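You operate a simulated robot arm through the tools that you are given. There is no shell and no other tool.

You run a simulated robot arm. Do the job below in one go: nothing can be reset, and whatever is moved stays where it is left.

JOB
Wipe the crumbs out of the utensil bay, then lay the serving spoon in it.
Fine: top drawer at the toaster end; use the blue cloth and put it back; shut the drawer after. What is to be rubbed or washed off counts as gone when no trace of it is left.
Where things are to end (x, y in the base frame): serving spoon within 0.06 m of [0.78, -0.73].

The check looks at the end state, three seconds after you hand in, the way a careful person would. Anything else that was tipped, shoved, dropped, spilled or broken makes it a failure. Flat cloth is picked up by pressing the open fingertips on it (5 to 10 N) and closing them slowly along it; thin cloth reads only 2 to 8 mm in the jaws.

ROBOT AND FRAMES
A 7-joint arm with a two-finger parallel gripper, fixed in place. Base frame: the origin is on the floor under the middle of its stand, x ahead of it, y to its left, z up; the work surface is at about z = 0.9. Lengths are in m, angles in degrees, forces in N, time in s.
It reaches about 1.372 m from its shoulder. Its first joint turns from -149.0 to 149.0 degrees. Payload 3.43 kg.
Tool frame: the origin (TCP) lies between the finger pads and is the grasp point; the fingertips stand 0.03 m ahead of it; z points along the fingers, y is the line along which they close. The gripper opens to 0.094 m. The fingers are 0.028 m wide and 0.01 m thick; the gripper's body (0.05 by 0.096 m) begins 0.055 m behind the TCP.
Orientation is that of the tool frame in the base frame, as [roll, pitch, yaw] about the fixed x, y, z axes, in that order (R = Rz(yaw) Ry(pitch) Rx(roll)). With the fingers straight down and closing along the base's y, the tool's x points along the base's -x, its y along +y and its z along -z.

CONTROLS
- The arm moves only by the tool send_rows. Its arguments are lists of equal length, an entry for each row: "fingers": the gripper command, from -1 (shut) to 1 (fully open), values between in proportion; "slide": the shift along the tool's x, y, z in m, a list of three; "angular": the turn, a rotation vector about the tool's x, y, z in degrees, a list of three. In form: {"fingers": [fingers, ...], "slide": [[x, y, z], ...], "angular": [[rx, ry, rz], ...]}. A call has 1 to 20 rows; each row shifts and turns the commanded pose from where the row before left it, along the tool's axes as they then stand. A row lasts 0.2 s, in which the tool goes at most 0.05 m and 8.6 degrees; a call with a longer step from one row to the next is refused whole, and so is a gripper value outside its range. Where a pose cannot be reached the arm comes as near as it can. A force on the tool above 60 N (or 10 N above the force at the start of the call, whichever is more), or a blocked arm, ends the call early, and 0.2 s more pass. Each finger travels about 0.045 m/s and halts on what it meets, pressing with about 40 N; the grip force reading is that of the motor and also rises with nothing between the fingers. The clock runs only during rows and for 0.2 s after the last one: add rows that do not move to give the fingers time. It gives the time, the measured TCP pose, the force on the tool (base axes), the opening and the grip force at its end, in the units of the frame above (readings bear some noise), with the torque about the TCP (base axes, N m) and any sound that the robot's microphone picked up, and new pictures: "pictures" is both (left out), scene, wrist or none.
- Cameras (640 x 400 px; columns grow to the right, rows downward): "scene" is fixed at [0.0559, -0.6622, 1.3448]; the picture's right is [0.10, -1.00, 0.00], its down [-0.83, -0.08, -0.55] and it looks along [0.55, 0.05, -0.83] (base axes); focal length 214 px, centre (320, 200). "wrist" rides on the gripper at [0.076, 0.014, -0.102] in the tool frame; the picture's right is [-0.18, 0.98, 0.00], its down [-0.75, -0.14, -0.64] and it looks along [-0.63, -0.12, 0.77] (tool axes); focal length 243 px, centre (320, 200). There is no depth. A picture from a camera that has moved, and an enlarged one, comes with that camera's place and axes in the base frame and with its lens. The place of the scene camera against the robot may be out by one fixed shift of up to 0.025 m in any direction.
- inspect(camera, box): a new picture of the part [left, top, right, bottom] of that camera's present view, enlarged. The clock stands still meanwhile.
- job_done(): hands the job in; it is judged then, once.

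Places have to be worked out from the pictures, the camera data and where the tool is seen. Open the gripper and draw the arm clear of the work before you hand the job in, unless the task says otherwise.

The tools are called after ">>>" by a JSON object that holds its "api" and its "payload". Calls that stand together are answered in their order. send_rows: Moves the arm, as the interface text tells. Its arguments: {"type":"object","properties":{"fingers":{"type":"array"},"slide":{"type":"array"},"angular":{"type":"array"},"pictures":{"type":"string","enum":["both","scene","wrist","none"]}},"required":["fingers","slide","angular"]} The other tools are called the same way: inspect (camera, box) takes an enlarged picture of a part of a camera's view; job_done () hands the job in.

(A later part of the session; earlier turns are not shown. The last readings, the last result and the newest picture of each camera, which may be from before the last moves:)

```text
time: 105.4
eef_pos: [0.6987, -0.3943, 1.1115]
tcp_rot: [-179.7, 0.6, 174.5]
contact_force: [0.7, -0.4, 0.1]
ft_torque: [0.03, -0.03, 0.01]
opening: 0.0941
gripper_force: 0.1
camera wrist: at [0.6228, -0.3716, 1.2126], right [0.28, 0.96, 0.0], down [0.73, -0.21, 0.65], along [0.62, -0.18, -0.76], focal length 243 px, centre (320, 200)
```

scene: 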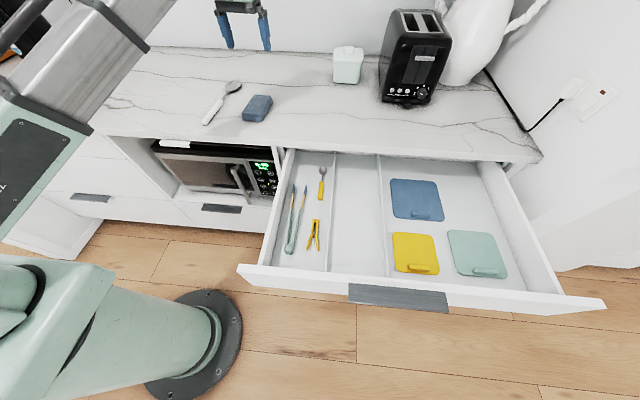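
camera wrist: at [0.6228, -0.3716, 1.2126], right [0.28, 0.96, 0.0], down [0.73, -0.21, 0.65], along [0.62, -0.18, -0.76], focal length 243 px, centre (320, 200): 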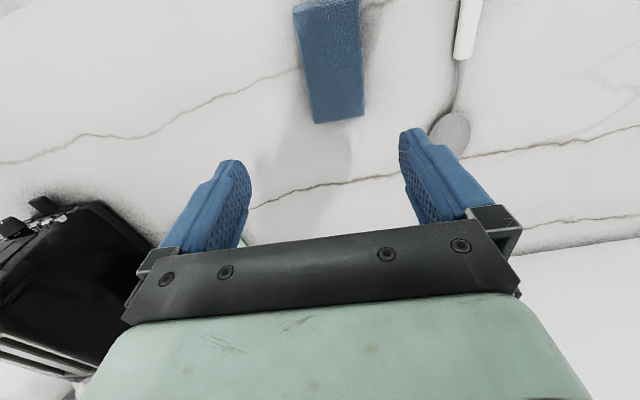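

Force is back to zero. I'll grasp the spoon at its neck (x≈0.752, y≈−0.244), which keeps the same reach as the cloth did, and approach in small checked steps while levelling the tool.

>>> {"api": "send_rows", "payload": {"fingers": [1, 1, 1, 1, 1], "slide": [[-0.0097, 0.03, 0], [-0.0097, 0.035, 0], [-0.0097, 0.035, 0], [-0.0097, 0.035, 0], [0, 0.019, 0]], "angular": [[-0.3, 0.6, 0.5], [0, 0, 0], [0, 0, 0], [0, 0, 0], [0, 0, 0]]}}

```text
time: 106.6
eef_pos: [0.7519, -0.2432, 1.108]
tcp_rot: [180.0, 0.0, 173.9]
contact_force: [0.4, 0.1, -0.9]
ft_torque: [-0.02, 0.05, 0.0]
opening: 0.0942
gripper_force: 0.1
camera wrist: at [0.6774, -0.2216, 1.2114], right [0.29, 0.96, 0.0], down [0.73, -0.22, 0.64], along [0.62, -0.18, -0.77], focal length 243 px, centre (320, 200)
```

scene: 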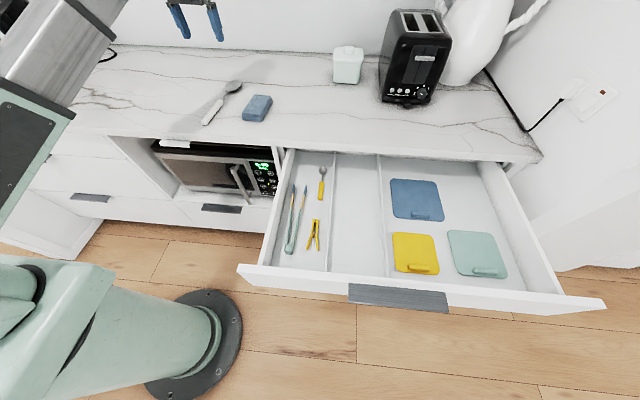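
wrist: 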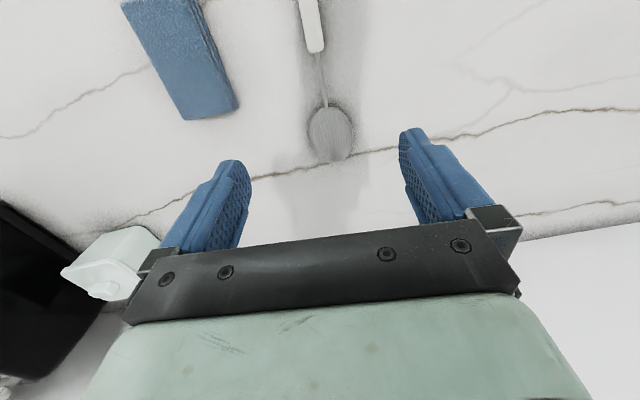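

Reached freely. I zoom to measure the neck and bowl from here.

>>> {"api": "inspect", "payload": {"camera": "wrist", "box": [264, 0, 392, 170]}}

>>> {"api": "inspect", "payload": {"camera": "scene", "box": [190, 70, 254, 130]}}

```text
2.35 times, centred on (328, 85) of wrist
camera zoom: at [0.6774, -0.2216, 1.2114], right [0.29, 0.96, 0.0], down [0.73, -0.22, 0.64], along [0.62, -0.18, -0.77], focal length 571 px, centre (301, 471)
```

zoom: 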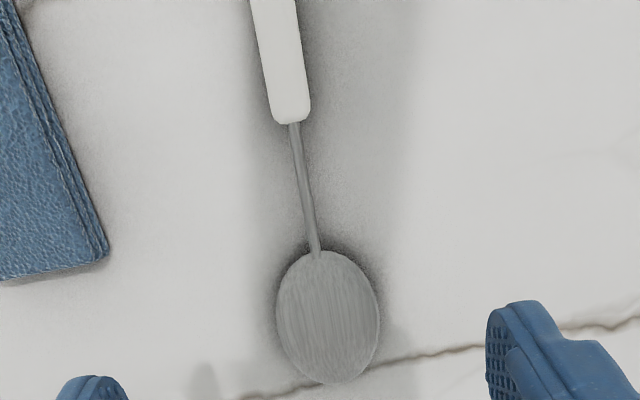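

```text
6.67 times, centred on (222, 100) of scene
camera zoom: at [0.0559, -0.6622, 1.3448], right [0.1, -1.0, 0.0], down [-0.83, -0.08, -0.55], along [0.55, 0.05, -0.83], focal length 1430 px, centre (973, 867)
```

zoom: 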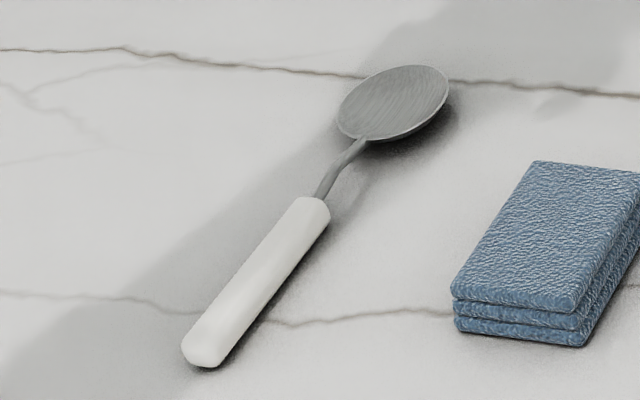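

The neck's middle is at about (0.747, −0.241), bowl starts at x≈0.776 and the handle ends at x≈0.717. I descend over the neck with jaws part open.

>>> {"api": "send_rows", "payload": {"fingers": [0.5, 0.4, 0.3, 0.2, 0.2, 0.2, 0.2], "slide": [[0.004, 0.001, 0.03], [0, 0, 0.04], [0, 0, 0.04], [0, 0, 0.03], [0, 0, 0.015], [0, 0, 0.008], [0, 0, 0]], "angular": [[0, 0, 0], [0, 0, 0], [0, 0, 0], [0, 0, 0], [0, 0, 0], [0, 0, 0], [0, 0, 0]]}}

```text
time: 108.2
eef_pos: [0.7502, -0.2439, 0.9469]
tcp_rot: [-180.0, 0.0, 173.9]
contact_force: [-0.9, -0.1, -0.3]
ft_torque: [0.0, -0.02, 0.02]
opening: 0.0561
gripper_force: 0.1
camera wrist: at [0.6757, -0.2217, 1.0494], right [0.29, 0.96, 0.0], down [0.73, -0.22, 0.64], along [0.62, -0.18, -0.77], focal length 243 px, centre (320, 200)
```

scene: 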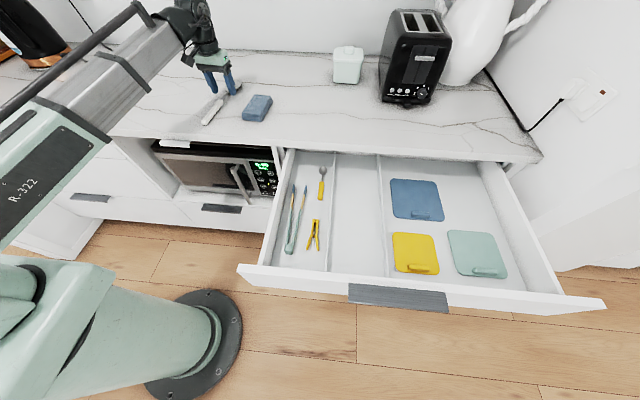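
wrist: 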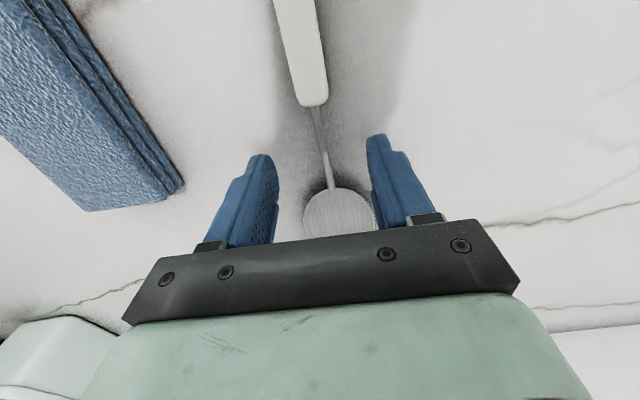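

Well centred on the neck. I lower 12 mm and close the jaws gently.

>>> {"api": "send_rows", "payload": {"fingers": [0.2, 0.2, 0, -0.3, -0.5, -0.7, -0.9, -1, -1], "slide": [[0.002, 0.001, 0.007], [0, 0, 0.0055], [0, 0, 0], [0, 0, 0], [0, 0, 0], [0, 0, 0], [0, 0, 0], [0, 0, 0], [0, 0, 0]], "angular": [[0, 0, 0], [0, 0, 0], [0, 0, 0], [0, 0, 0], [0, 0, 0], [0, 0, 0], [0, 0, 0], [0, 0, 0], [0, 0, 0]]}}

```text
time: 110.2
eef_pos: [0.7495, -0.2429, 0.9333]
tcp_rot: [-180.0, -0.1, 173.8]
contact_force: [-0.6, 1.0, -0.4]
ft_torque: [-0.03, -0.04, 0.0]
opening: 0.0359
gripper_force: 39.5
camera wrist: at [0.6744, -0.2217, 1.0376], right [0.29, 0.96, 0.0], down [0.73, -0.22, 0.64], along [0.62, -0.18, -0.77], focal length 243 px, centre (320, 200)
```

scene: 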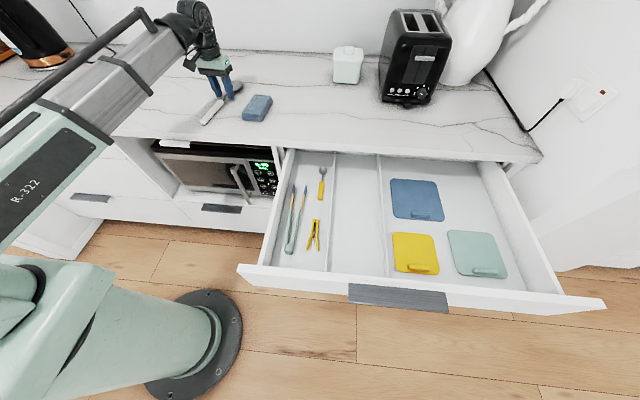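
wrist: 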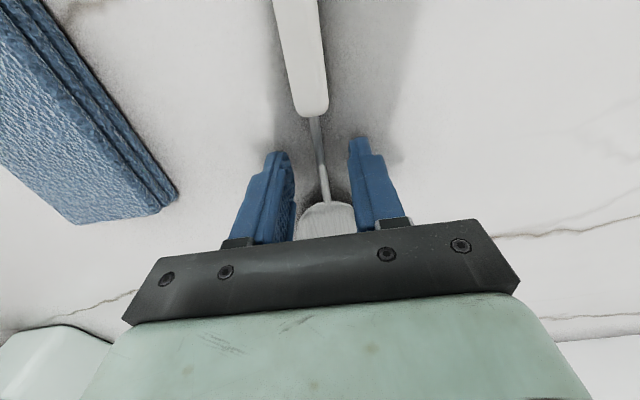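

The opening reads 36 mm, so the pads are catching on the flare of the bowl rather than the neck — a poor hold. I reopen and slide along the spoon axis toward the handle in small steps, watching for the arm limit.

>>> {"api": "send_rows", "payload": {"fingers": [-0.1, 0.2, 0.2, 0.2, 0.2, 0.2, 0.2], "slide": [[0, 0, 0], [0, 0, 0], [0, 0, 0], [0.01, 0, 0], [0.01, 0, 0], [0.008, 0, 0], [0, 0, 0]], "angular": [[0, 0, 0], [0, 0, 0], [0, 0, 0], [0, 0, 0], [0, 0, 0], [0, 0, 0], [0, 0, 0]]}}

```text
time: 111.8
eef_pos: [0.7206, -0.2406, 0.9337]
tcp_rot: [180.0, 0.0, 174.0]
contact_force: [0.1, -1.2, -0.1]
ft_torque: [0.02, -0.03, 0.01]
opening: 0.0565
gripper_force: 0.0
camera wrist: at [0.6459, -0.2173, 1.0364], right [0.29, 0.96, 0.0], down [0.73, -0.22, 0.64], along [0.61, -0.18, -0.77], focal length 243 px, centre (320, 200)
```

scene: 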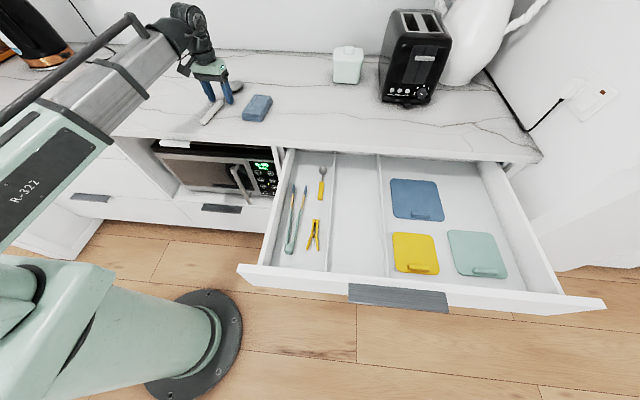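
wrist: 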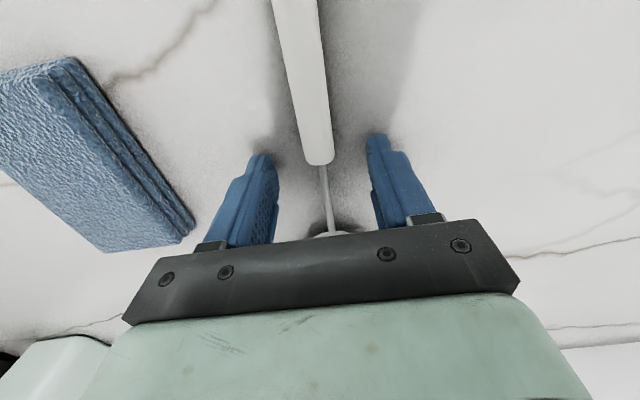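

Still free. Two centimetres more puts the pads fully on the handle's front part.

>>> {"api": "send_rows", "payload": {"fingers": [0.2, 0.2, 0.2, 0.2], "slide": [[0.008, 0, 0], [0.007, 0, 0], [0.006, 0, 0], [0, 0, 0]], "angular": [[0, 0, 0], [0, 0, 0], [0, 0, 0], [0, 0, 0]]}}

```text
time: 112.8
eef_pos: [0.702, -0.2379, 0.9346]
tcp_rot: [180.0, 0.0, 173.9]
contact_force: [0.5, -0.1, -0.1]
ft_torque: [-0.02, 0.01, 0.04]
opening: 0.0562
gripper_force: 0.0
camera wrist: at [0.626, -0.2155, 1.037], right [0.29, 0.96, 0.0], down [0.73, -0.22, 0.64], along [0.61, -0.18, -0.77], focal length 243 px, centre (320, 200)
```

scene: 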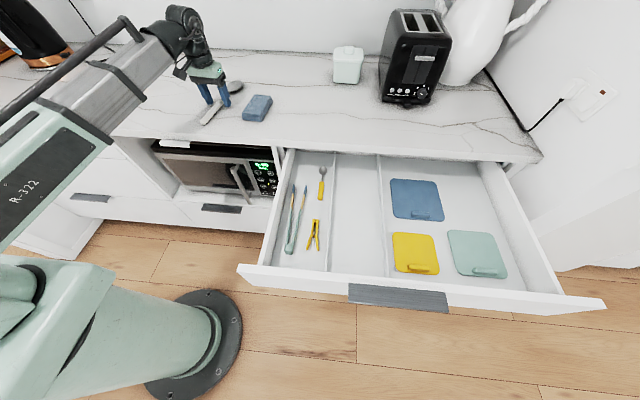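
wrist: 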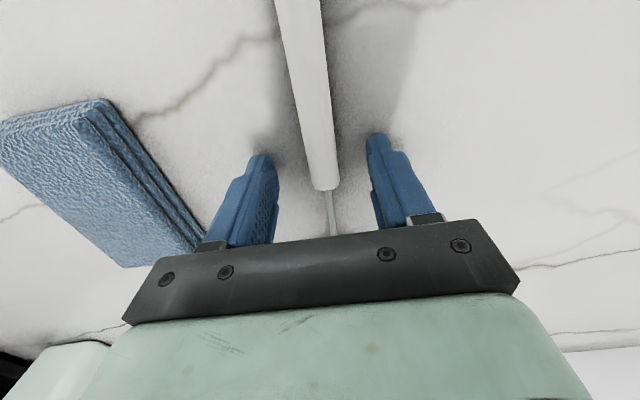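

Free here too, with the handle between the pads. I lower 2 mm and close on the handle.

>>> {"api": "send_rows", "payload": {"fingers": [0.2, 0, -0.2, -0.4, -0.5, -0.6, -0.8, -1, -1], "slide": [[0, 0, 0.002], [0, 0, 0], [0, 0, 0], [0, 0, 0], [0, 0, 0], [0, 0, 0], [0, 0, 0], [0, 0, 0], [0, 0, 0]], "angular": [[0, 0, 0], [0, 0, 0], [0, 0, 0], [0, 0, 0], [0, 0, 0], [0, 0, 0], [0, 0, 0], [0, 0, 0], [0, 0, 0]]}}

```text
time: 114.8
eef_pos: [0.7006, -0.2377, 0.9326]
tcp_rot: [179.9, 0.0, 173.9]
contact_force: [-0.4, -0.4, 0.7]
ft_torque: [-0.04, -0.02, -0.05]
opening: 0.0169
gripper_force: 40.5
camera wrist: at [0.626, -0.2147, 1.035], right [0.29, 0.96, 0.0], down [0.73, -0.22, 0.64], along [0.62, -0.18, -0.77], focal length 243 px, centre (320, 200)
```

scene: 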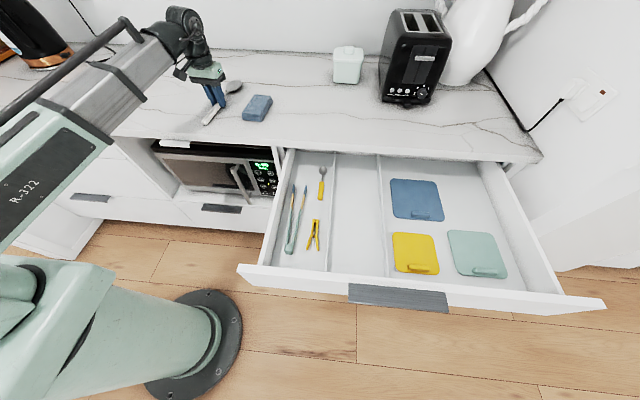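
wrist: 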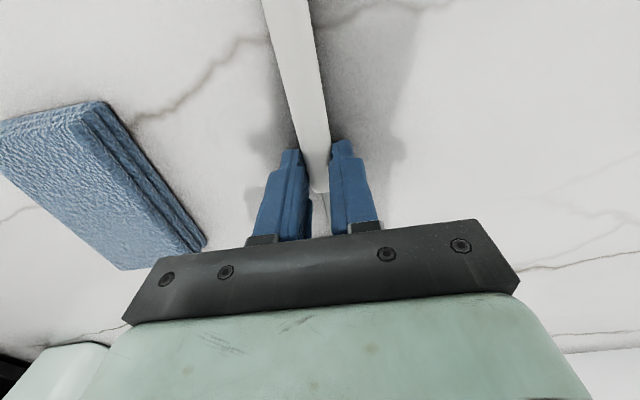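

Holding the handle (17 mm, 40 N). I lift 4 cm and check the spoon hangs level.

>>> {"api": "send_rows", "payload": {"fingers": [-1, -1, -1, -1], "slide": [[0, 0, -0.01], [0, 0, -0.015], [0, 0, -0.015], [0, 0, 0]], "angular": [[0, 0, 0], [0, 0, 0], [0, 0, 0], [0, 0, 0]]}}

>>> {"api": "inspect", "payload": {"camera": "scene", "box": [150, 40, 290, 140]}}

```text
time: 115.8
eef_pos: [0.6998, -0.2365, 0.9713]
tcp_rot: [180.0, 0.1, 173.9]
contact_force: [-0.2, -0.4, -0.6]
ft_torque: [0.0, 0.03, 0.01]
opening: 0.017
gripper_force: 40.2
camera wrist: at [0.6257, -0.2143, 1.0743], right [0.29, 0.96, 0.0], down [0.73, -0.22, 0.64], along [0.61, -0.18, -0.77], focal length 243 px, centre (320, 200)
```

scene: 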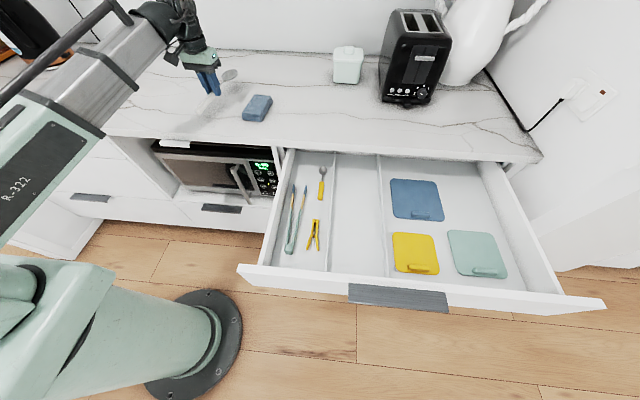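
wrist: 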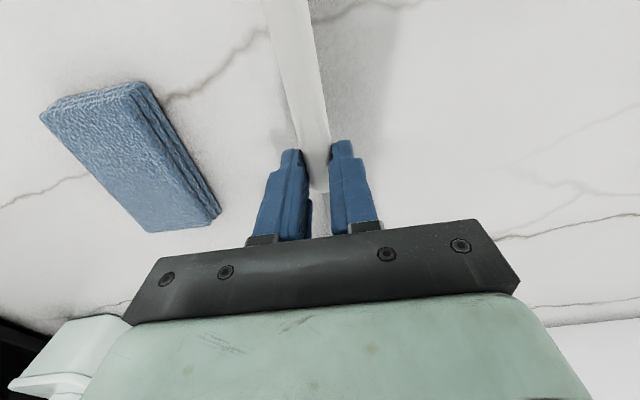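

```text
4.00 times, centred on (220, 90) of scene
camera zoom: at [0.0559, -0.6622, 1.3448], right [0.1, -1.0, 0.0], down [-0.83, -0.08, -0.55], along [0.55, 0.05, -0.83], focal length 858 px, centre (720, 640)
```

zoom: 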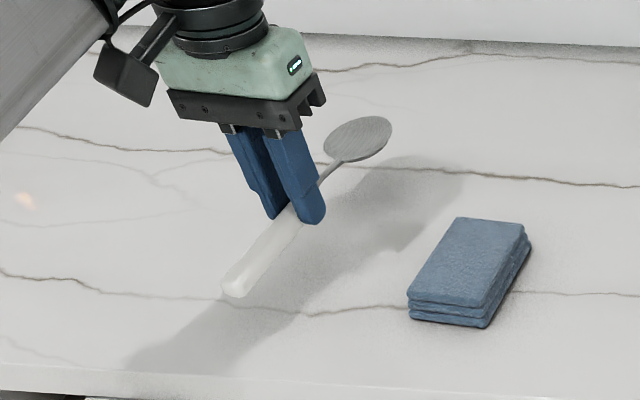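

The spoon hangs level; I can also see the camera bracket close to the forearm, confirming the limit. I first move outward 5 cm, then rise well above the cloth.

>>> {"api": "send_rows", "payload": {"fingers": [-1, -1, -1, -1, -1, -1], "slide": [[-0.025, 0, -0.003], [-0.03, 0, -0.003], [0, 0, -0.035], [0, 0, -0.035], [0, 0, -0.025], [0, 0, 0]], "angular": [[0, 0, 0], [0, 0, 0], [0, 0, 0], [0, 0, 0], [0, 0, 0], [0, 0, 0]], "pictures": "scene"}}

```text
time: 117.2
eef_pos: [0.7543, -0.2431, 1.0712]
tcp_rot: [180.0, 0.0, 174.0]
contact_force: [0.6, 0.1, -1.0]
ft_torque: [0.02, -0.02, 0.02]
opening: 0.0171
gripper_force: 39.4
```

scene: 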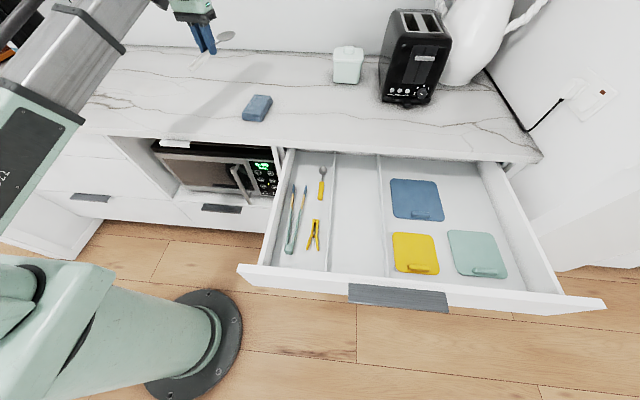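

Next I carry the spoon along an outward path (keeping the arm extended) to above the bay, squaring it with the drawer.

>>> {"api": "send_rows", "payload": {"fingers": [-1, -1, -1, -1, -1, -1, -1, -1, -1, -1, -1, -1, -1, -1, -1, -1, -1], "slide": [[0.0024, -0.0419, 0], [0.0024, -0.0419, 0], [0.0024, -0.0419, 0], [0.0024, -0.0419, 0], [0.0024, -0.0419, 0], [0, 0, 0], [0.037, -0.0279, 0], [0.037, -0.0279, 0], [0.037, -0.0279, 0], [0.037, -0.0279, 0], [0.037, -0.0279, 0], [0.037, -0.0279, 0], [0.037, -0.0279, 0], [0.037, -0.0279, 0], [0.037, -0.0279, 0], [0.037, -0.0279, 0], [0, 0, 0]], "angular": [[0, 0, 0], [0, 0, 0], [0, 0, 0], [0, 0, 0], [0, 0, 0], [0, 0, -6], [0, 0, 0], [0, 0, 0], [0, 0, 0], [0, 0, 0], [0, 0, 0], [0, 0, 0], [0, 0, 0], [0, 0, 0], [0, 0, 0], [0, 0, 0], [0, 0, 0]]}}

```text
time: 120.8
eef_pos: [0.3465, -0.7303, 1.0694]
tcp_rot: [-180.0, 0.0, 179.9]
contact_force: [-0.4, -0.5, -1.3]
ft_torque: [-0.01, 0.03, 0.0]
opening: 0.0172
gripper_force: 40.4
camera wrist: at [0.2688, -0.7154, 1.1732], right [0.19, 0.98, 0.0], down [0.75, -0.14, 0.64], along [0.63, -0.12, -0.77], focal length 243 px, centre (320, 200)
```

scene: 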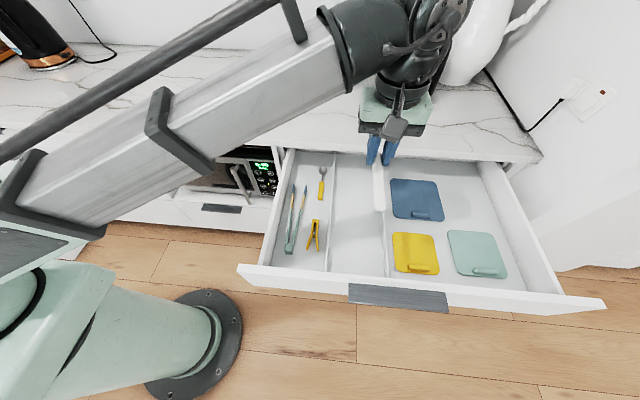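
wrist: 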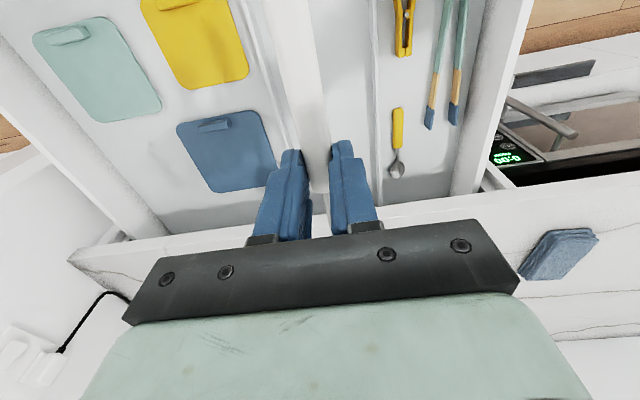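

The spoon is over the middle bay, nearly parallel to it. I lower it to just above the floor.

>>> {"api": "send_rows", "payload": {"fingers": [-1, -1, -1, -1, -1, -1, -1, -1], "slide": [[-0.003, 0.001, 0.045], [0, 0, 0.045], [0, 0, 0.045], [0, 0, 0.045], [0, 0, 0.045], [0, 0, 0.03], [0, 0, 0.015], [0, 0, 0]], "angular": [[0, 0, 0], [0, 0, 0], [0, 0, 0], [0, 0, 0], [0, 0, 0], [0, 0, 0], [0, 0, 0], [0, 0, 0]]}}

```text
time: 122.6
eef_pos: [0.3516, -0.7281, 0.7998]
tcp_rot: [-180.0, 0.0, 180.0]
contact_force: [0.2, 0.1, -1.0]
ft_torque: [0.01, 0.06, -0.02]
opening: 0.017
gripper_force: 40.2
camera wrist: at [0.2752, -0.7138, 0.9034], right [0.19, 0.98, 0.0], down [0.75, -0.14, 0.64], along [0.63, -0.12, -0.77], focal length 243 px, centre (320, 200)
```

scene: 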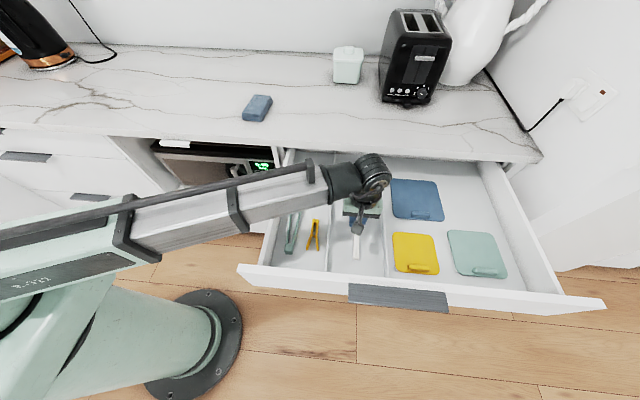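
wrist: 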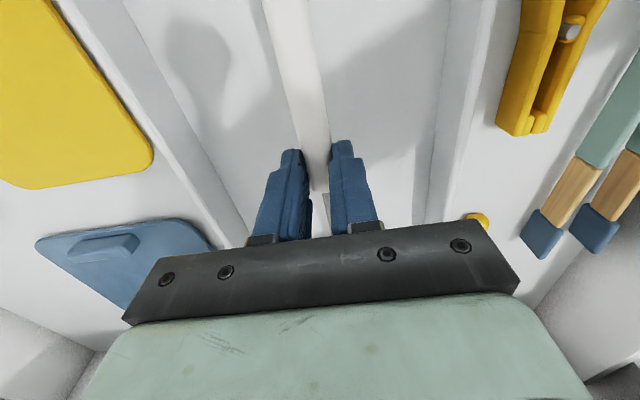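

Clear so far; I feel down for the floor.

>>> {"api": "send_rows", "payload": {"fingers": [-1, -1, -1, -1, -1], "slide": [[0, 0, 0.006], [0, 0, 0.004], [0, 0, 0.003], [0, 0, 0.001], [0, 0, 0]], "angular": [[0, 0, 0], [0, 0, 0], [0, 0, 0], [0, 0, 0], [0, 0, 0]], "pictures": "none"}}

```text
time: 123.8
eef_pos: [0.3523, -0.7275, 0.7874]
tcp_rot: [180.0, -0.1, 179.8]
contact_force: [0.0, 0.2, 0.3]
ft_torque: [-0.02, 0.03, -0.04]
opening: 0.017
gripper_force: 39.9
```

>>> {"api": "send_rows", "payload": {"fingers": [-1, -1, -1, -1, -1], "slide": [[0, 0, 0.0015], [0, 0, 0.001], [0, 0, 0.001], [0, 0, 0.0005], [0, 0, 0]], "angular": [[0, 0, 0], [0, 0, 0], [0, 0, 0], [0, 0, 0], [0, 0, 0]], "pictures": "none"}}

```text
time: 125.0
eef_pos: [0.3524, -0.7275, 0.784]
tcp_rot: [180.0, 0.0, 179.9]
contact_force: [-0.4, 0.0, -0.8]
ft_torque: [-0.02, 0.01, 0.02]
opening: 0.0167
gripper_force: 39.6
```

>>> {"api": "send_rows", "payload": {"fingers": [-1, -1, -1, -1], "slide": [[0, 0, 0.0008], [0, 0, 0.0008], [0, 0, 0.0006], [0, 0, 0]], "angular": [[0, 0, 0], [0, 0, 0], [0, 0, 0], [0, 0, 0]], "pictures": "wrist"}}

```text
time: 126.0
eef_pos: [0.3528, -0.7277, 0.7832]
tcp_rot: [-179.9, 0.0, 180.0]
contact_force: [1.5, -5.5, 34.4]
ft_torque: [-0.16, -0.09, -0.03]
opening: 0.017
gripper_force: 39.9
camera wrist: at [0.2758, -0.7124, 0.8863], right [0.19, 0.98, 0.0], down [0.75, -0.14, 0.64], along [0.63, -0.12, -0.77], focal length 243 px, centre (320, 200)
```

wrist: 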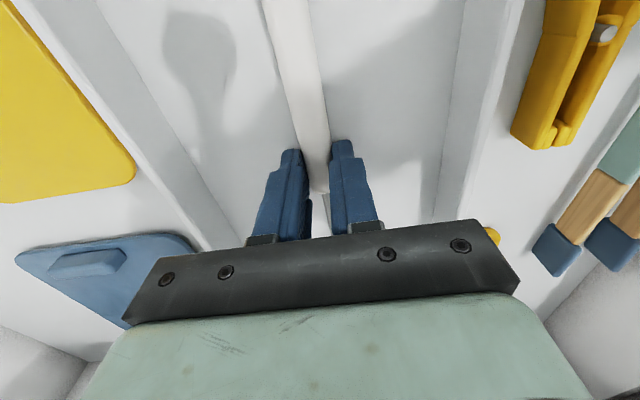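

Floor contact (34 N). I ease up 1 mm, release the spoon and lift straight out.

>>> {"api": "send_rows", "payload": {"fingers": [-1, -0.8, -0.6, -0.4, -0.2, 0, 0, 0, 0, 0, 0, 0, 0], "slide": [[0, 0, -0.001], [0, 0, 0], [0, 0, 0], [0, 0, 0], [0, 0, 0], [0, 0, 0], [0, 0, -0.01], [0, 0, -0.02], [0, 0, -0.04], [0, 0, -0.045], [0, 0, -0.045], [0, 0, -0.045], [0, 0, 0]], "angular": [[0, 0, 0], [0, 0, 0], [0, 0, 0], [0, 0, 0], [0, 0, 0], [0, 0, 0], [0, 0, 0], [0, 0, 0], [0, 0, 0], [0, 0, 0], [0, 0, 0], [0, 0, 0], [0, 0, 0]]}}

```text
time: 128.8
eef_pos: [0.3546, -0.7271, 0.987]
tcp_rot: [180.0, 0.0, 179.9]
contact_force: [0.1, -0.2, 0.0]
ft_torque: [0.02, 0.02, 0.02]
opening: 0.0471
gripper_force: 0.1
camera wrist: at [0.2772, -0.7127, 1.0908], right [0.19, 0.98, 0.0], down [0.75, -0.14, 0.64], along [0.63, -0.12, -0.77], focal length 243 px, centre (320, 200)
```

scene: 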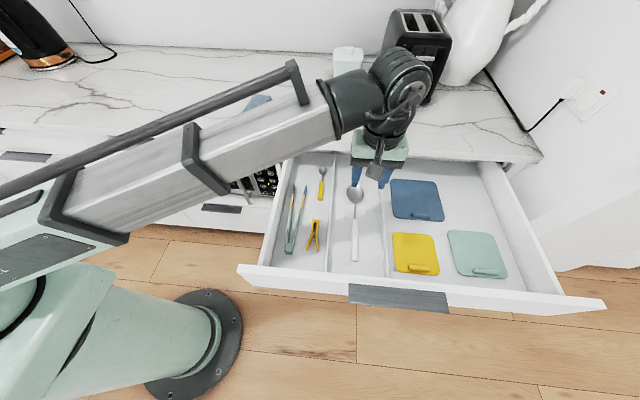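
wrist: 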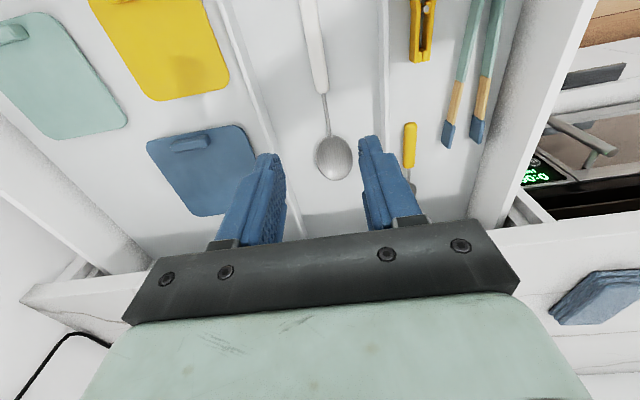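

The spoon lies in the middle bay. I zoom for a final check of bay and spoon before shutting the drawer.

>>> {"api": "inspect", "payload": {"camera": "scene", "box": [320, 150, 400, 280]}}

>>> {"api": "inspect", "payload": {"camera": "wrist", "box": [210, 0, 420, 240]}}

```text
3.08 times, centred on (360, 215) of scene
camera zoom: at [0.0559, -0.6622, 1.3448], right [0.1, -1.0, 0.0], down [-0.83, -0.08, -0.55], along [0.55, 0.05, -0.83], focal length 660 px, centre (197, 154)
```

zoom: 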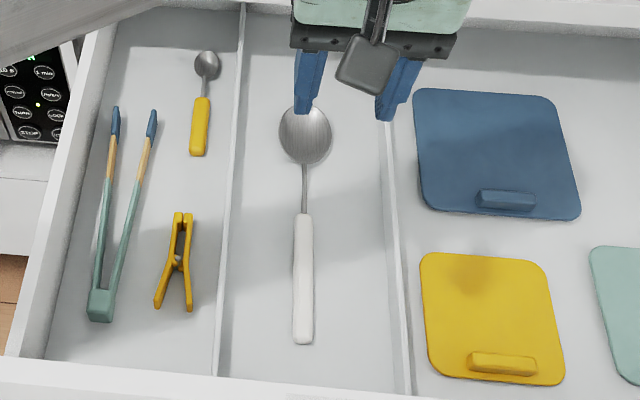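

```text
1.67 times, centred on (315, 120) of wrist
camera zoom: at [0.2772, -0.7127, 1.0908], right [0.19, 0.98, 0.0], down [0.75, -0.14, 0.64], along [0.63, -0.12, -0.77], focal length 404 px, centre (328, 333)
```

zoom: 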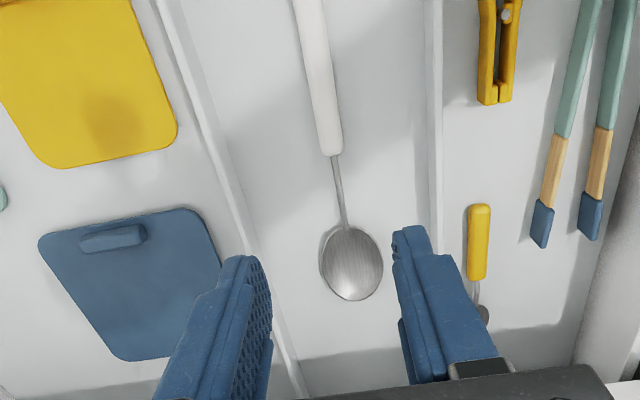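

Bay clean, spoon centred (mid ≈ x 0.373 open → ≈ 0.785 shut, y ≈ −0.728). Now I move out in front of the drawer with jaws closed, to push it shut gently on its handle.

>>> {"api": "send_rows", "payload": {"fingers": [-0.3, -0.6, -1, -1, -1, -1, -1, -1, -1], "slide": [[0.042, -0.0104, -0.005], [0.042, -0.0104, 0], [0.042, -0.0104, 0], [0.042, -0.0104, 0], [0.042, -0.0104, 0], [0.042, -0.0104, 0], [0.042, -0.0104, 0], [0, 0, 0], [0, 0, 0]], "angular": [[0, 0, 0], [0, 0, 0], [0, 0, 0], [0, 0, 0], [0, 0, 0], [0, 0, 0], [0, 0, 0], [0, 0, 0], [0, 0, 0]]}}

```text
time: 130.8
eef_pos: [0.0576, -0.7992, 0.9901]
tcp_rot: [180.0, 0.0, 179.9]
contact_force: [-0.2, -0.3, 0.2]
ft_torque: [0.01, 0.0, -0.03]
opening: 0.0002
gripper_force: 33.2
camera wrist: at [-0.0184, -0.7834, 1.0935], right [0.19, 0.98, 0.0], down [0.75, -0.14, 0.64], along [0.63, -0.12, -0.77], focal length 243 px, centre (320, 200)
```

scene: 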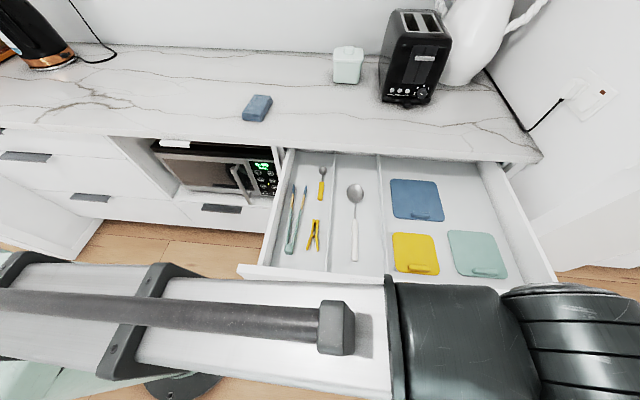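
wrist: 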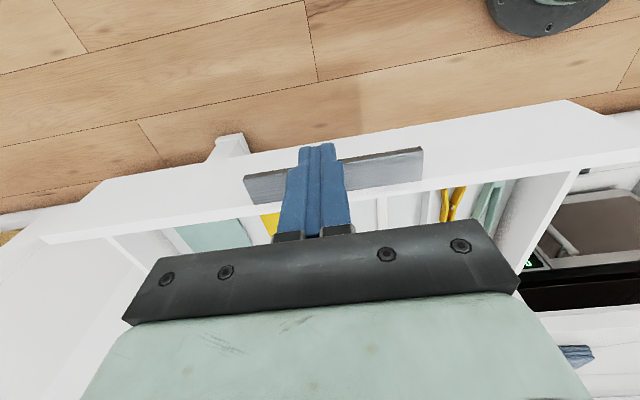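

Handle edge measured at x≈0.117; my fingers are at 0.058. I descend in front of it.

>>> {"api": "send_rows", "payload": {"fingers": [-1, -1, -1, -1], "slide": [[0.002, 0, 0.045], [0, 0, 0.045], [0, 0, 0.027], [0, 0, 0]], "angular": [[0, 0, 0], [0, 0, 0], [0, 0, 0], [0, 0, 0]], "pictures": "wrist"}}

```text
time: 131.8
eef_pos: [0.0568, -0.7985, 0.875]
tcp_rot: [-180.0, 0.1, 179.9]
contact_force: [-0.4, -0.5, 0.0]
ft_torque: [-0.01, -0.02, 0.03]
opening: 0.0001
gripper_force: 33.4
camera wrist: at [-0.0208, -0.7841, 0.978], right [0.19, 0.98, 0.0], down [0.75, -0.14, 0.64], along [0.63, -0.12, -0.77], focal length 243 px, centre (320, 200)
```

wrist: 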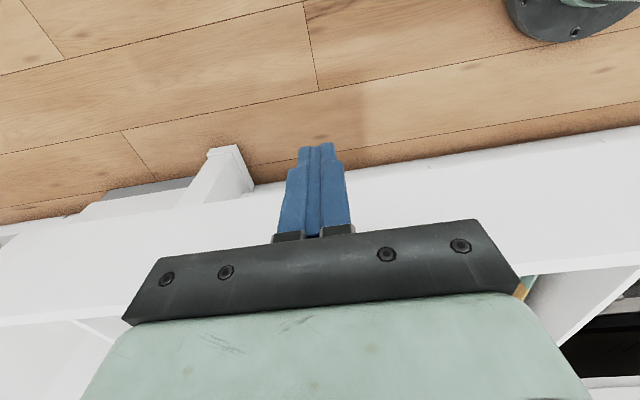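

In position. I start pushing slowly along +x.

>>> {"api": "send_rows", "payload": {"fingers": [-1, -1, -1, -1, -1, -1, -1, -1, -1, -1, -1, -1], "slide": [[-0.012, 0, 0], [-0.012, 0, 0], [-0.01, 0, 0], [-0.006, 0, 0], [-0.006, 0, 0], [-0.006, 0, 0], [-0.008, 0, 0], [-0.008, 0, 0], [-0.01, 0, 0], [-0.01, 0, 0], [-0.01, 0, 0], [-0.01, 0, 0]], "angular": [[0, 0, 0], [0, 0, 0], [0, 0, 0], [0, 0, 0], [0, 0, 0], [0, 0, 0], [0, 0, 0], [0, 0, 0], [0, 0, 0], [0, 0, 0], [0, 0, 0], [0, 0, 0]]}}

```text
time: 134.4
eef_pos: [0.1658, -0.7994, 0.8761]
tcp_rot: [-180.0, 0.0, 179.9]
contact_force: [-0.4, 0.6, -0.1]
ft_torque: [0.04, -0.01, -0.02]
opening: 0.0
gripper_force: 32.9
camera wrist: at [0.0889, -0.7856, 0.9788], right [0.19, 0.98, 0.0], down [0.75, -0.14, 0.64], along [0.63, -0.12, -0.77], focal length 243 px, centre (320, 200)
```

scene: 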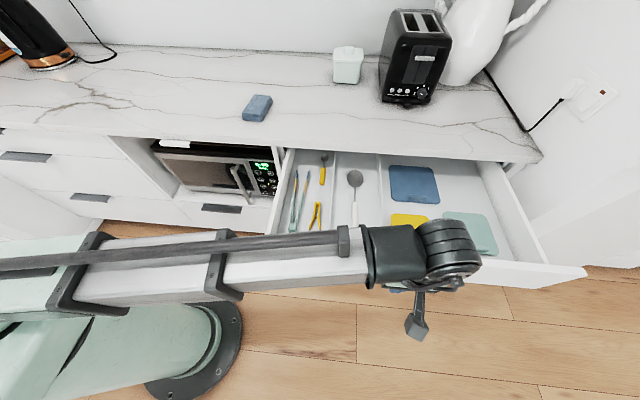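
wrist: 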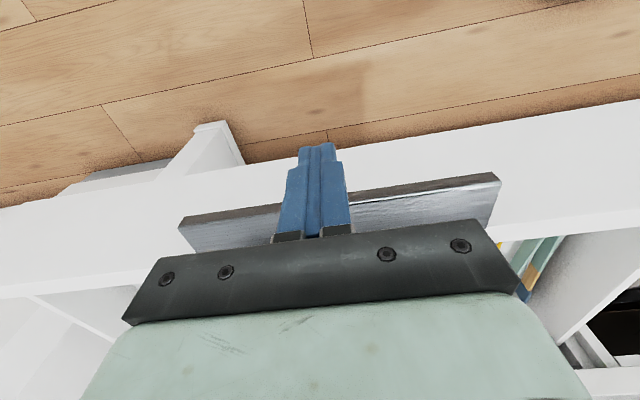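

The drawer is moving in without resistance. I continue at the same gentle pace.

>>> {"api": "send_rows", "payload": {"fingers": [-1, -1, -1, -1, -1, -1, -1, -1, -1, -1, -1, -1, -1, -1, -1, -1, -1, -1, -1, -1], "slide": [[-0.005, 0, 0], [-0.008, 0, 0], [-0.009, 0, 0], [-0.009, 0, 0], [-0.009, 0, 0], [-0.009, 0, 0], [-0.009, 0, 0], [-0.009, 0, 0], [-0.009, 0, 0], [-0.009, 0, 0], [-0.009, 0, 0], [-0.009, 0, 0], [-0.009, 0, 0], [-0.009, 0, 0], [-0.009, 0, 0], [-0.009, 0, 0], [-0.009, 0, 0], [-0.009, 0, 0], [-0.009, 0, 0], [-0.008, 0, 0]], "angular": [[0, 0, 0], [0, 0, 0], [0, 0, 0], [0, 0, 0], [0, 0, 0], [0, 0, 0], [0, 0, 0], [0, 0, 0], [0, 0, 0], [0, 0, 0], [0, 0, 0], [0, 0, 0], [0, 0, 0], [0, 0, 0], [0, 0, 0], [0, 0, 0], [0, 0, 0], [0, 0, 0], [0, 0, 0], [0, 0, 0]]}}

```text
time: 138.6
eef_pos: [0.3384, -0.7995, 0.8747]
tcp_rot: [-180.0, 0.0, 179.9]
contact_force: [-0.3, -0.1, -0.7]
ft_torque: [0.0, 0.02, -0.03]
opening: 0.0
gripper_force: 33.3
camera wrist: at [0.2623, -0.7844, 0.9783], right [0.19, 0.98, 0.0], down [0.75, -0.14, 0.64], along [0.63, -0.12, -0.77], focal length 243 px, centre (320, 200)
```

scene: 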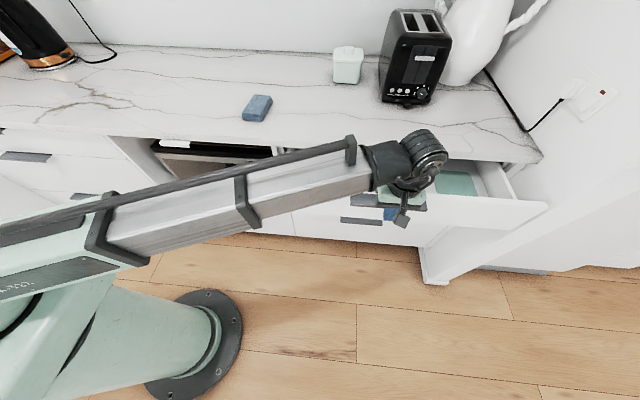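
wrist: 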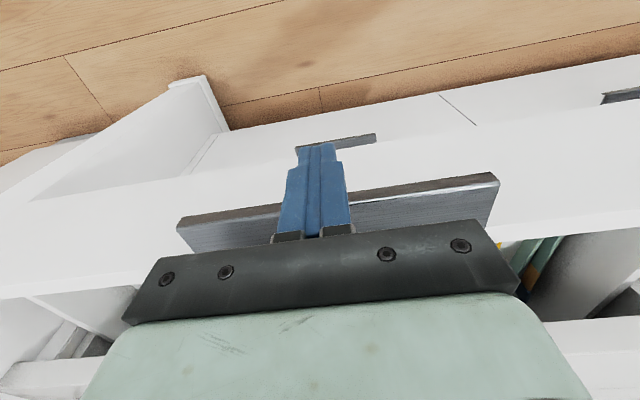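

Over halfway in. I continue to just short of closed.

>>> {"api": "send_rows", "payload": {"fingers": [-1, -1, -1, -1, -1, -1, -1, -1, -1, -1, -1, -1, -1, -1, -1, -1, -1, -1], "slide": [[-0.006, 0, 0], [-0.009, 0, 0], [-0.009, 0, 0], [-0.009, 0, 0], [-0.009, 0, 0], [-0.009, 0, 0], [-0.009, 0, 0], [-0.009, 0, 0], [-0.009, 0, 0], [-0.009, 0, 0], [-0.009, 0, 0], [-0.009, 0, 0], [-0.009, 0, 0], [-0.009, 0, 0], [-0.009, 0, 0], [-0.008, 0, 0], [-0.007, 0, 0], [-0.006, 0, 0]], "angular": [[0, 0, 0], [0, 0, 0], [0, 0, 0], [0, 0, 0], [0, 0, 0], [0, 0, 0], [0, 0, 0], [0, 0, 0], [0, 0, 0], [0, 0, 0], [0, 0, 0], [0, 0, 0], [0, 0, 0], [0, 0, 0], [0, 0, 0], [0, 0, 0], [0, 0, 0], [0, 0, 0]]}}

```text
time: 142.4
eef_pos: [0.4937, -0.7991, 0.8751]
tcp_rot: [-180.0, 0.1, 179.8]
contact_force: [0.0, -0.6, 0.1]
ft_torque: [0.02, 0.0, -0.02]
opening: 0.0
gripper_force: 32.8
camera wrist: at [0.4165, -0.7854, 0.979], right [0.19, 0.98, 0.0], down [0.75, -0.14, 0.64], along [0.63, -0.12, -0.77], focal length 243 px, centre (320, 200)
```

scene: 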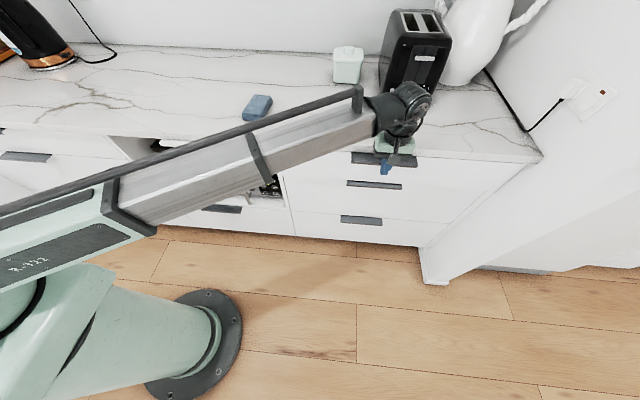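
wrist: 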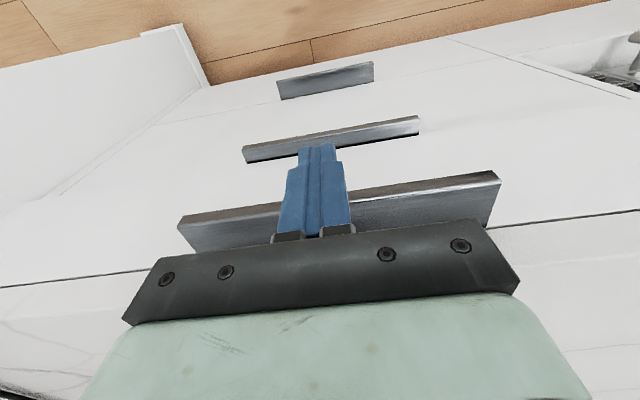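

About 2 cm remain. I push the last bit in 3–4 mm steps until it meets its stop.

>>> {"api": "send_rows", "payload": {"fingers": [-1, -1, -1, -1, -1, -1, -1, -1], "slide": [[-0.004, 0, 0], [-0.004, 0, 0], [-0.003, 0, 0], [-0.003, 0, 0], [-0.003, 0, 0], [-0.002, 0, 0], [-0.002, 0, 0], [0, 0, 0]], "angular": [[0, 0, 0], [0, 0, 0], [0, 0, 0], [0, 0, 0], [0, 0, 0], [0, 0, 0], [0, 0, 0], [0, 0, 0]]}}

```text
time: 144.2
eef_pos: [0.5129, -0.801, 0.8762]
tcp_rot: [180.0, 0.0, 179.9]
contact_force: [0.4, -0.1, 0.2]
ft_torque: [0.02, 0.0, -0.02]
opening: 0.0
gripper_force: 32.8
camera wrist: at [0.436, -0.7857, 0.9786], right [0.19, 0.98, 0.0], down [0.75, -0.14, 0.64], along [0.63, -0.12, -0.77], focal length 243 px, centre (320, 200)
```

scene: 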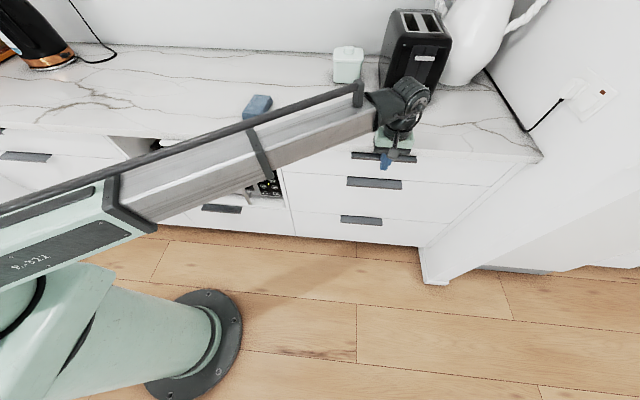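
wrist: 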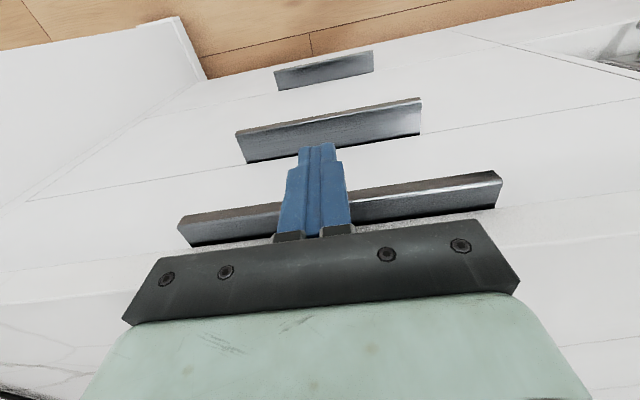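

Still no stop felt. I push a few millimetres more.

>>> {"api": "send_rows", "payload": {"fingers": [-1, -1, -1, -1, -1, -1], "slide": [[-0.002, 0, 0], [-0.002, 0, 0], [-0.002, 0, 0], [-0.001, 0, 0], [-0.001, 0, 0], [0, 0, 0]], "angular": [[0, 0, 0], [0, 0, 0], [0, 0, 0], [0, 0, 0], [0, 0, 0], [0, 0, 0]]}}

```text
time: 145.6
eef_pos: [0.5135, -0.801, 0.8761]
tcp_rot: [179.8, -0.9, 179.6]
contact_force: [-8.3, -1.0, 3.1]
ft_torque: [0.05, 0.04, -0.05]
opening: 0.0
gripper_force: 33.2
stopped in row 6: the force on the tool passed its limit at 61 N (the readings are from after the stop); the commanded pose is now the measured one
camera wrist: at [0.4394, -0.7857, 0.9794], right [0.19, 0.98, 0.0], down [0.76, -0.15, 0.63], along [0.62, -0.12, -0.78], focal length 243 px, centre (320, 200)
```

scene: 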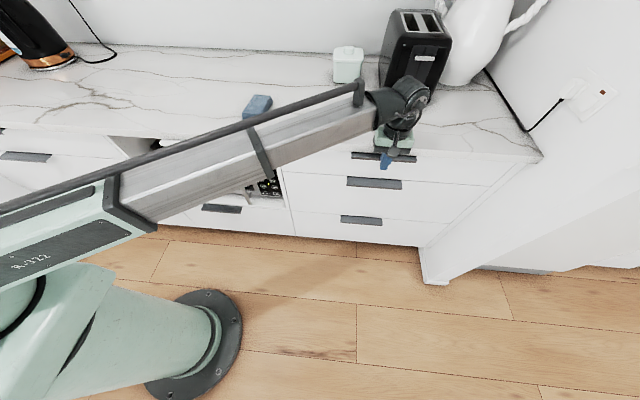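
wrist: 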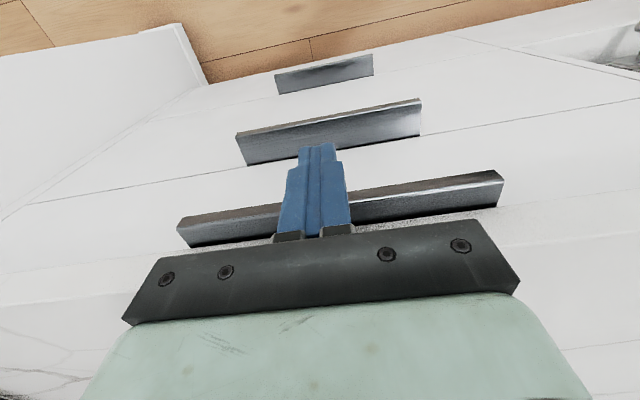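

The push met a firm stop. I back off and look whether the drawer is fully flush.

>>> {"api": "send_rows", "payload": {"fingers": [-1, -1, -1, -1, -1, -1, -1], "slide": [[0.01, 0, 0], [0.03, 0, 0], [0.04, 0, 0], [0.03, 0, -0.03], [0, 0, -0.04], [0, 0, -0.04], [0, 0, 0]], "angular": [[0, 0.9, 0], [0, 0, 0], [0, 0, 0], [0, 0, 0], [0, 0, 0], [0, 0, 0], [0, 0, 0]]}}

>>> {"api": "inspect", "payload": {"camera": "scene", "box": [340, 135, 436, 195]}}

>>> {"api": "inspect", "payload": {"camera": "wrist", "box": [200, 60, 440, 260]}}

```text
time: 147.2
eef_pos: [0.4079, -0.7982, 0.9876]
tcp_rot: [179.8, -1.8, 179.7]
contact_force: [0.0, 0.3, -0.3]
ft_torque: [-0.01, -0.04, 0.0]
opening: 0.0
gripper_force: 32.8
camera wrist: at [0.3344, -0.7849, 1.0932], right [0.19, 0.98, 0.0], down [0.77, -0.15, 0.62], along [0.61, -0.12, -0.79], focal length 243 px, centre (320, 200)
```

scene: 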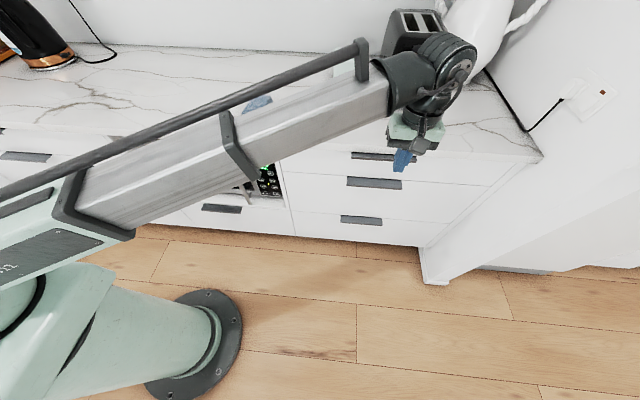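
wrist: 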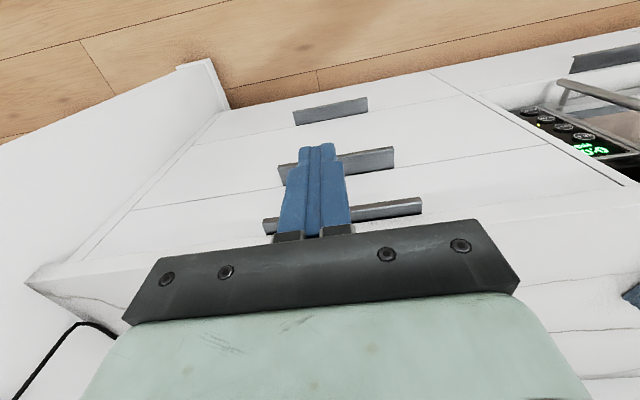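

```text
6.67 times, centred on (388, 165) of scene
camera zoom: at [0.0559, -0.6622, 1.3448], right [0.1, -1.0, 0.0], down [-0.83, -0.08, -0.55], along [0.55, 0.05, -0.83], focal length 1430 px, centre (-133, 433)
```

zoom: 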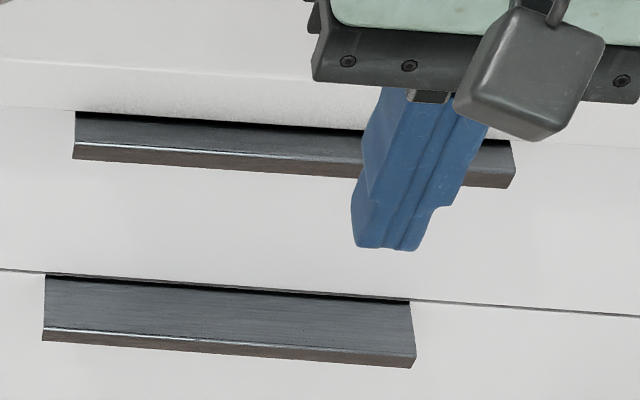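

```text
2.00 times, centred on (320, 160) of wrist
camera zoom: at [0.3344, -0.7849, 1.0932], right [0.19, 0.98, 0.0], down [0.77, -0.15, 0.62], along [0.61, -0.12, -0.79], focal length 485 px, centre (320, 280)
```

zoom: 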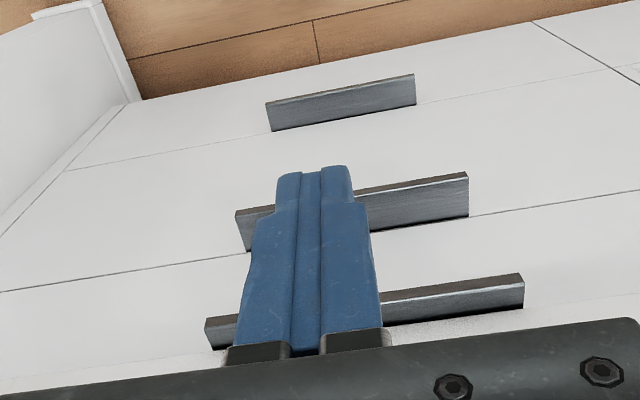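

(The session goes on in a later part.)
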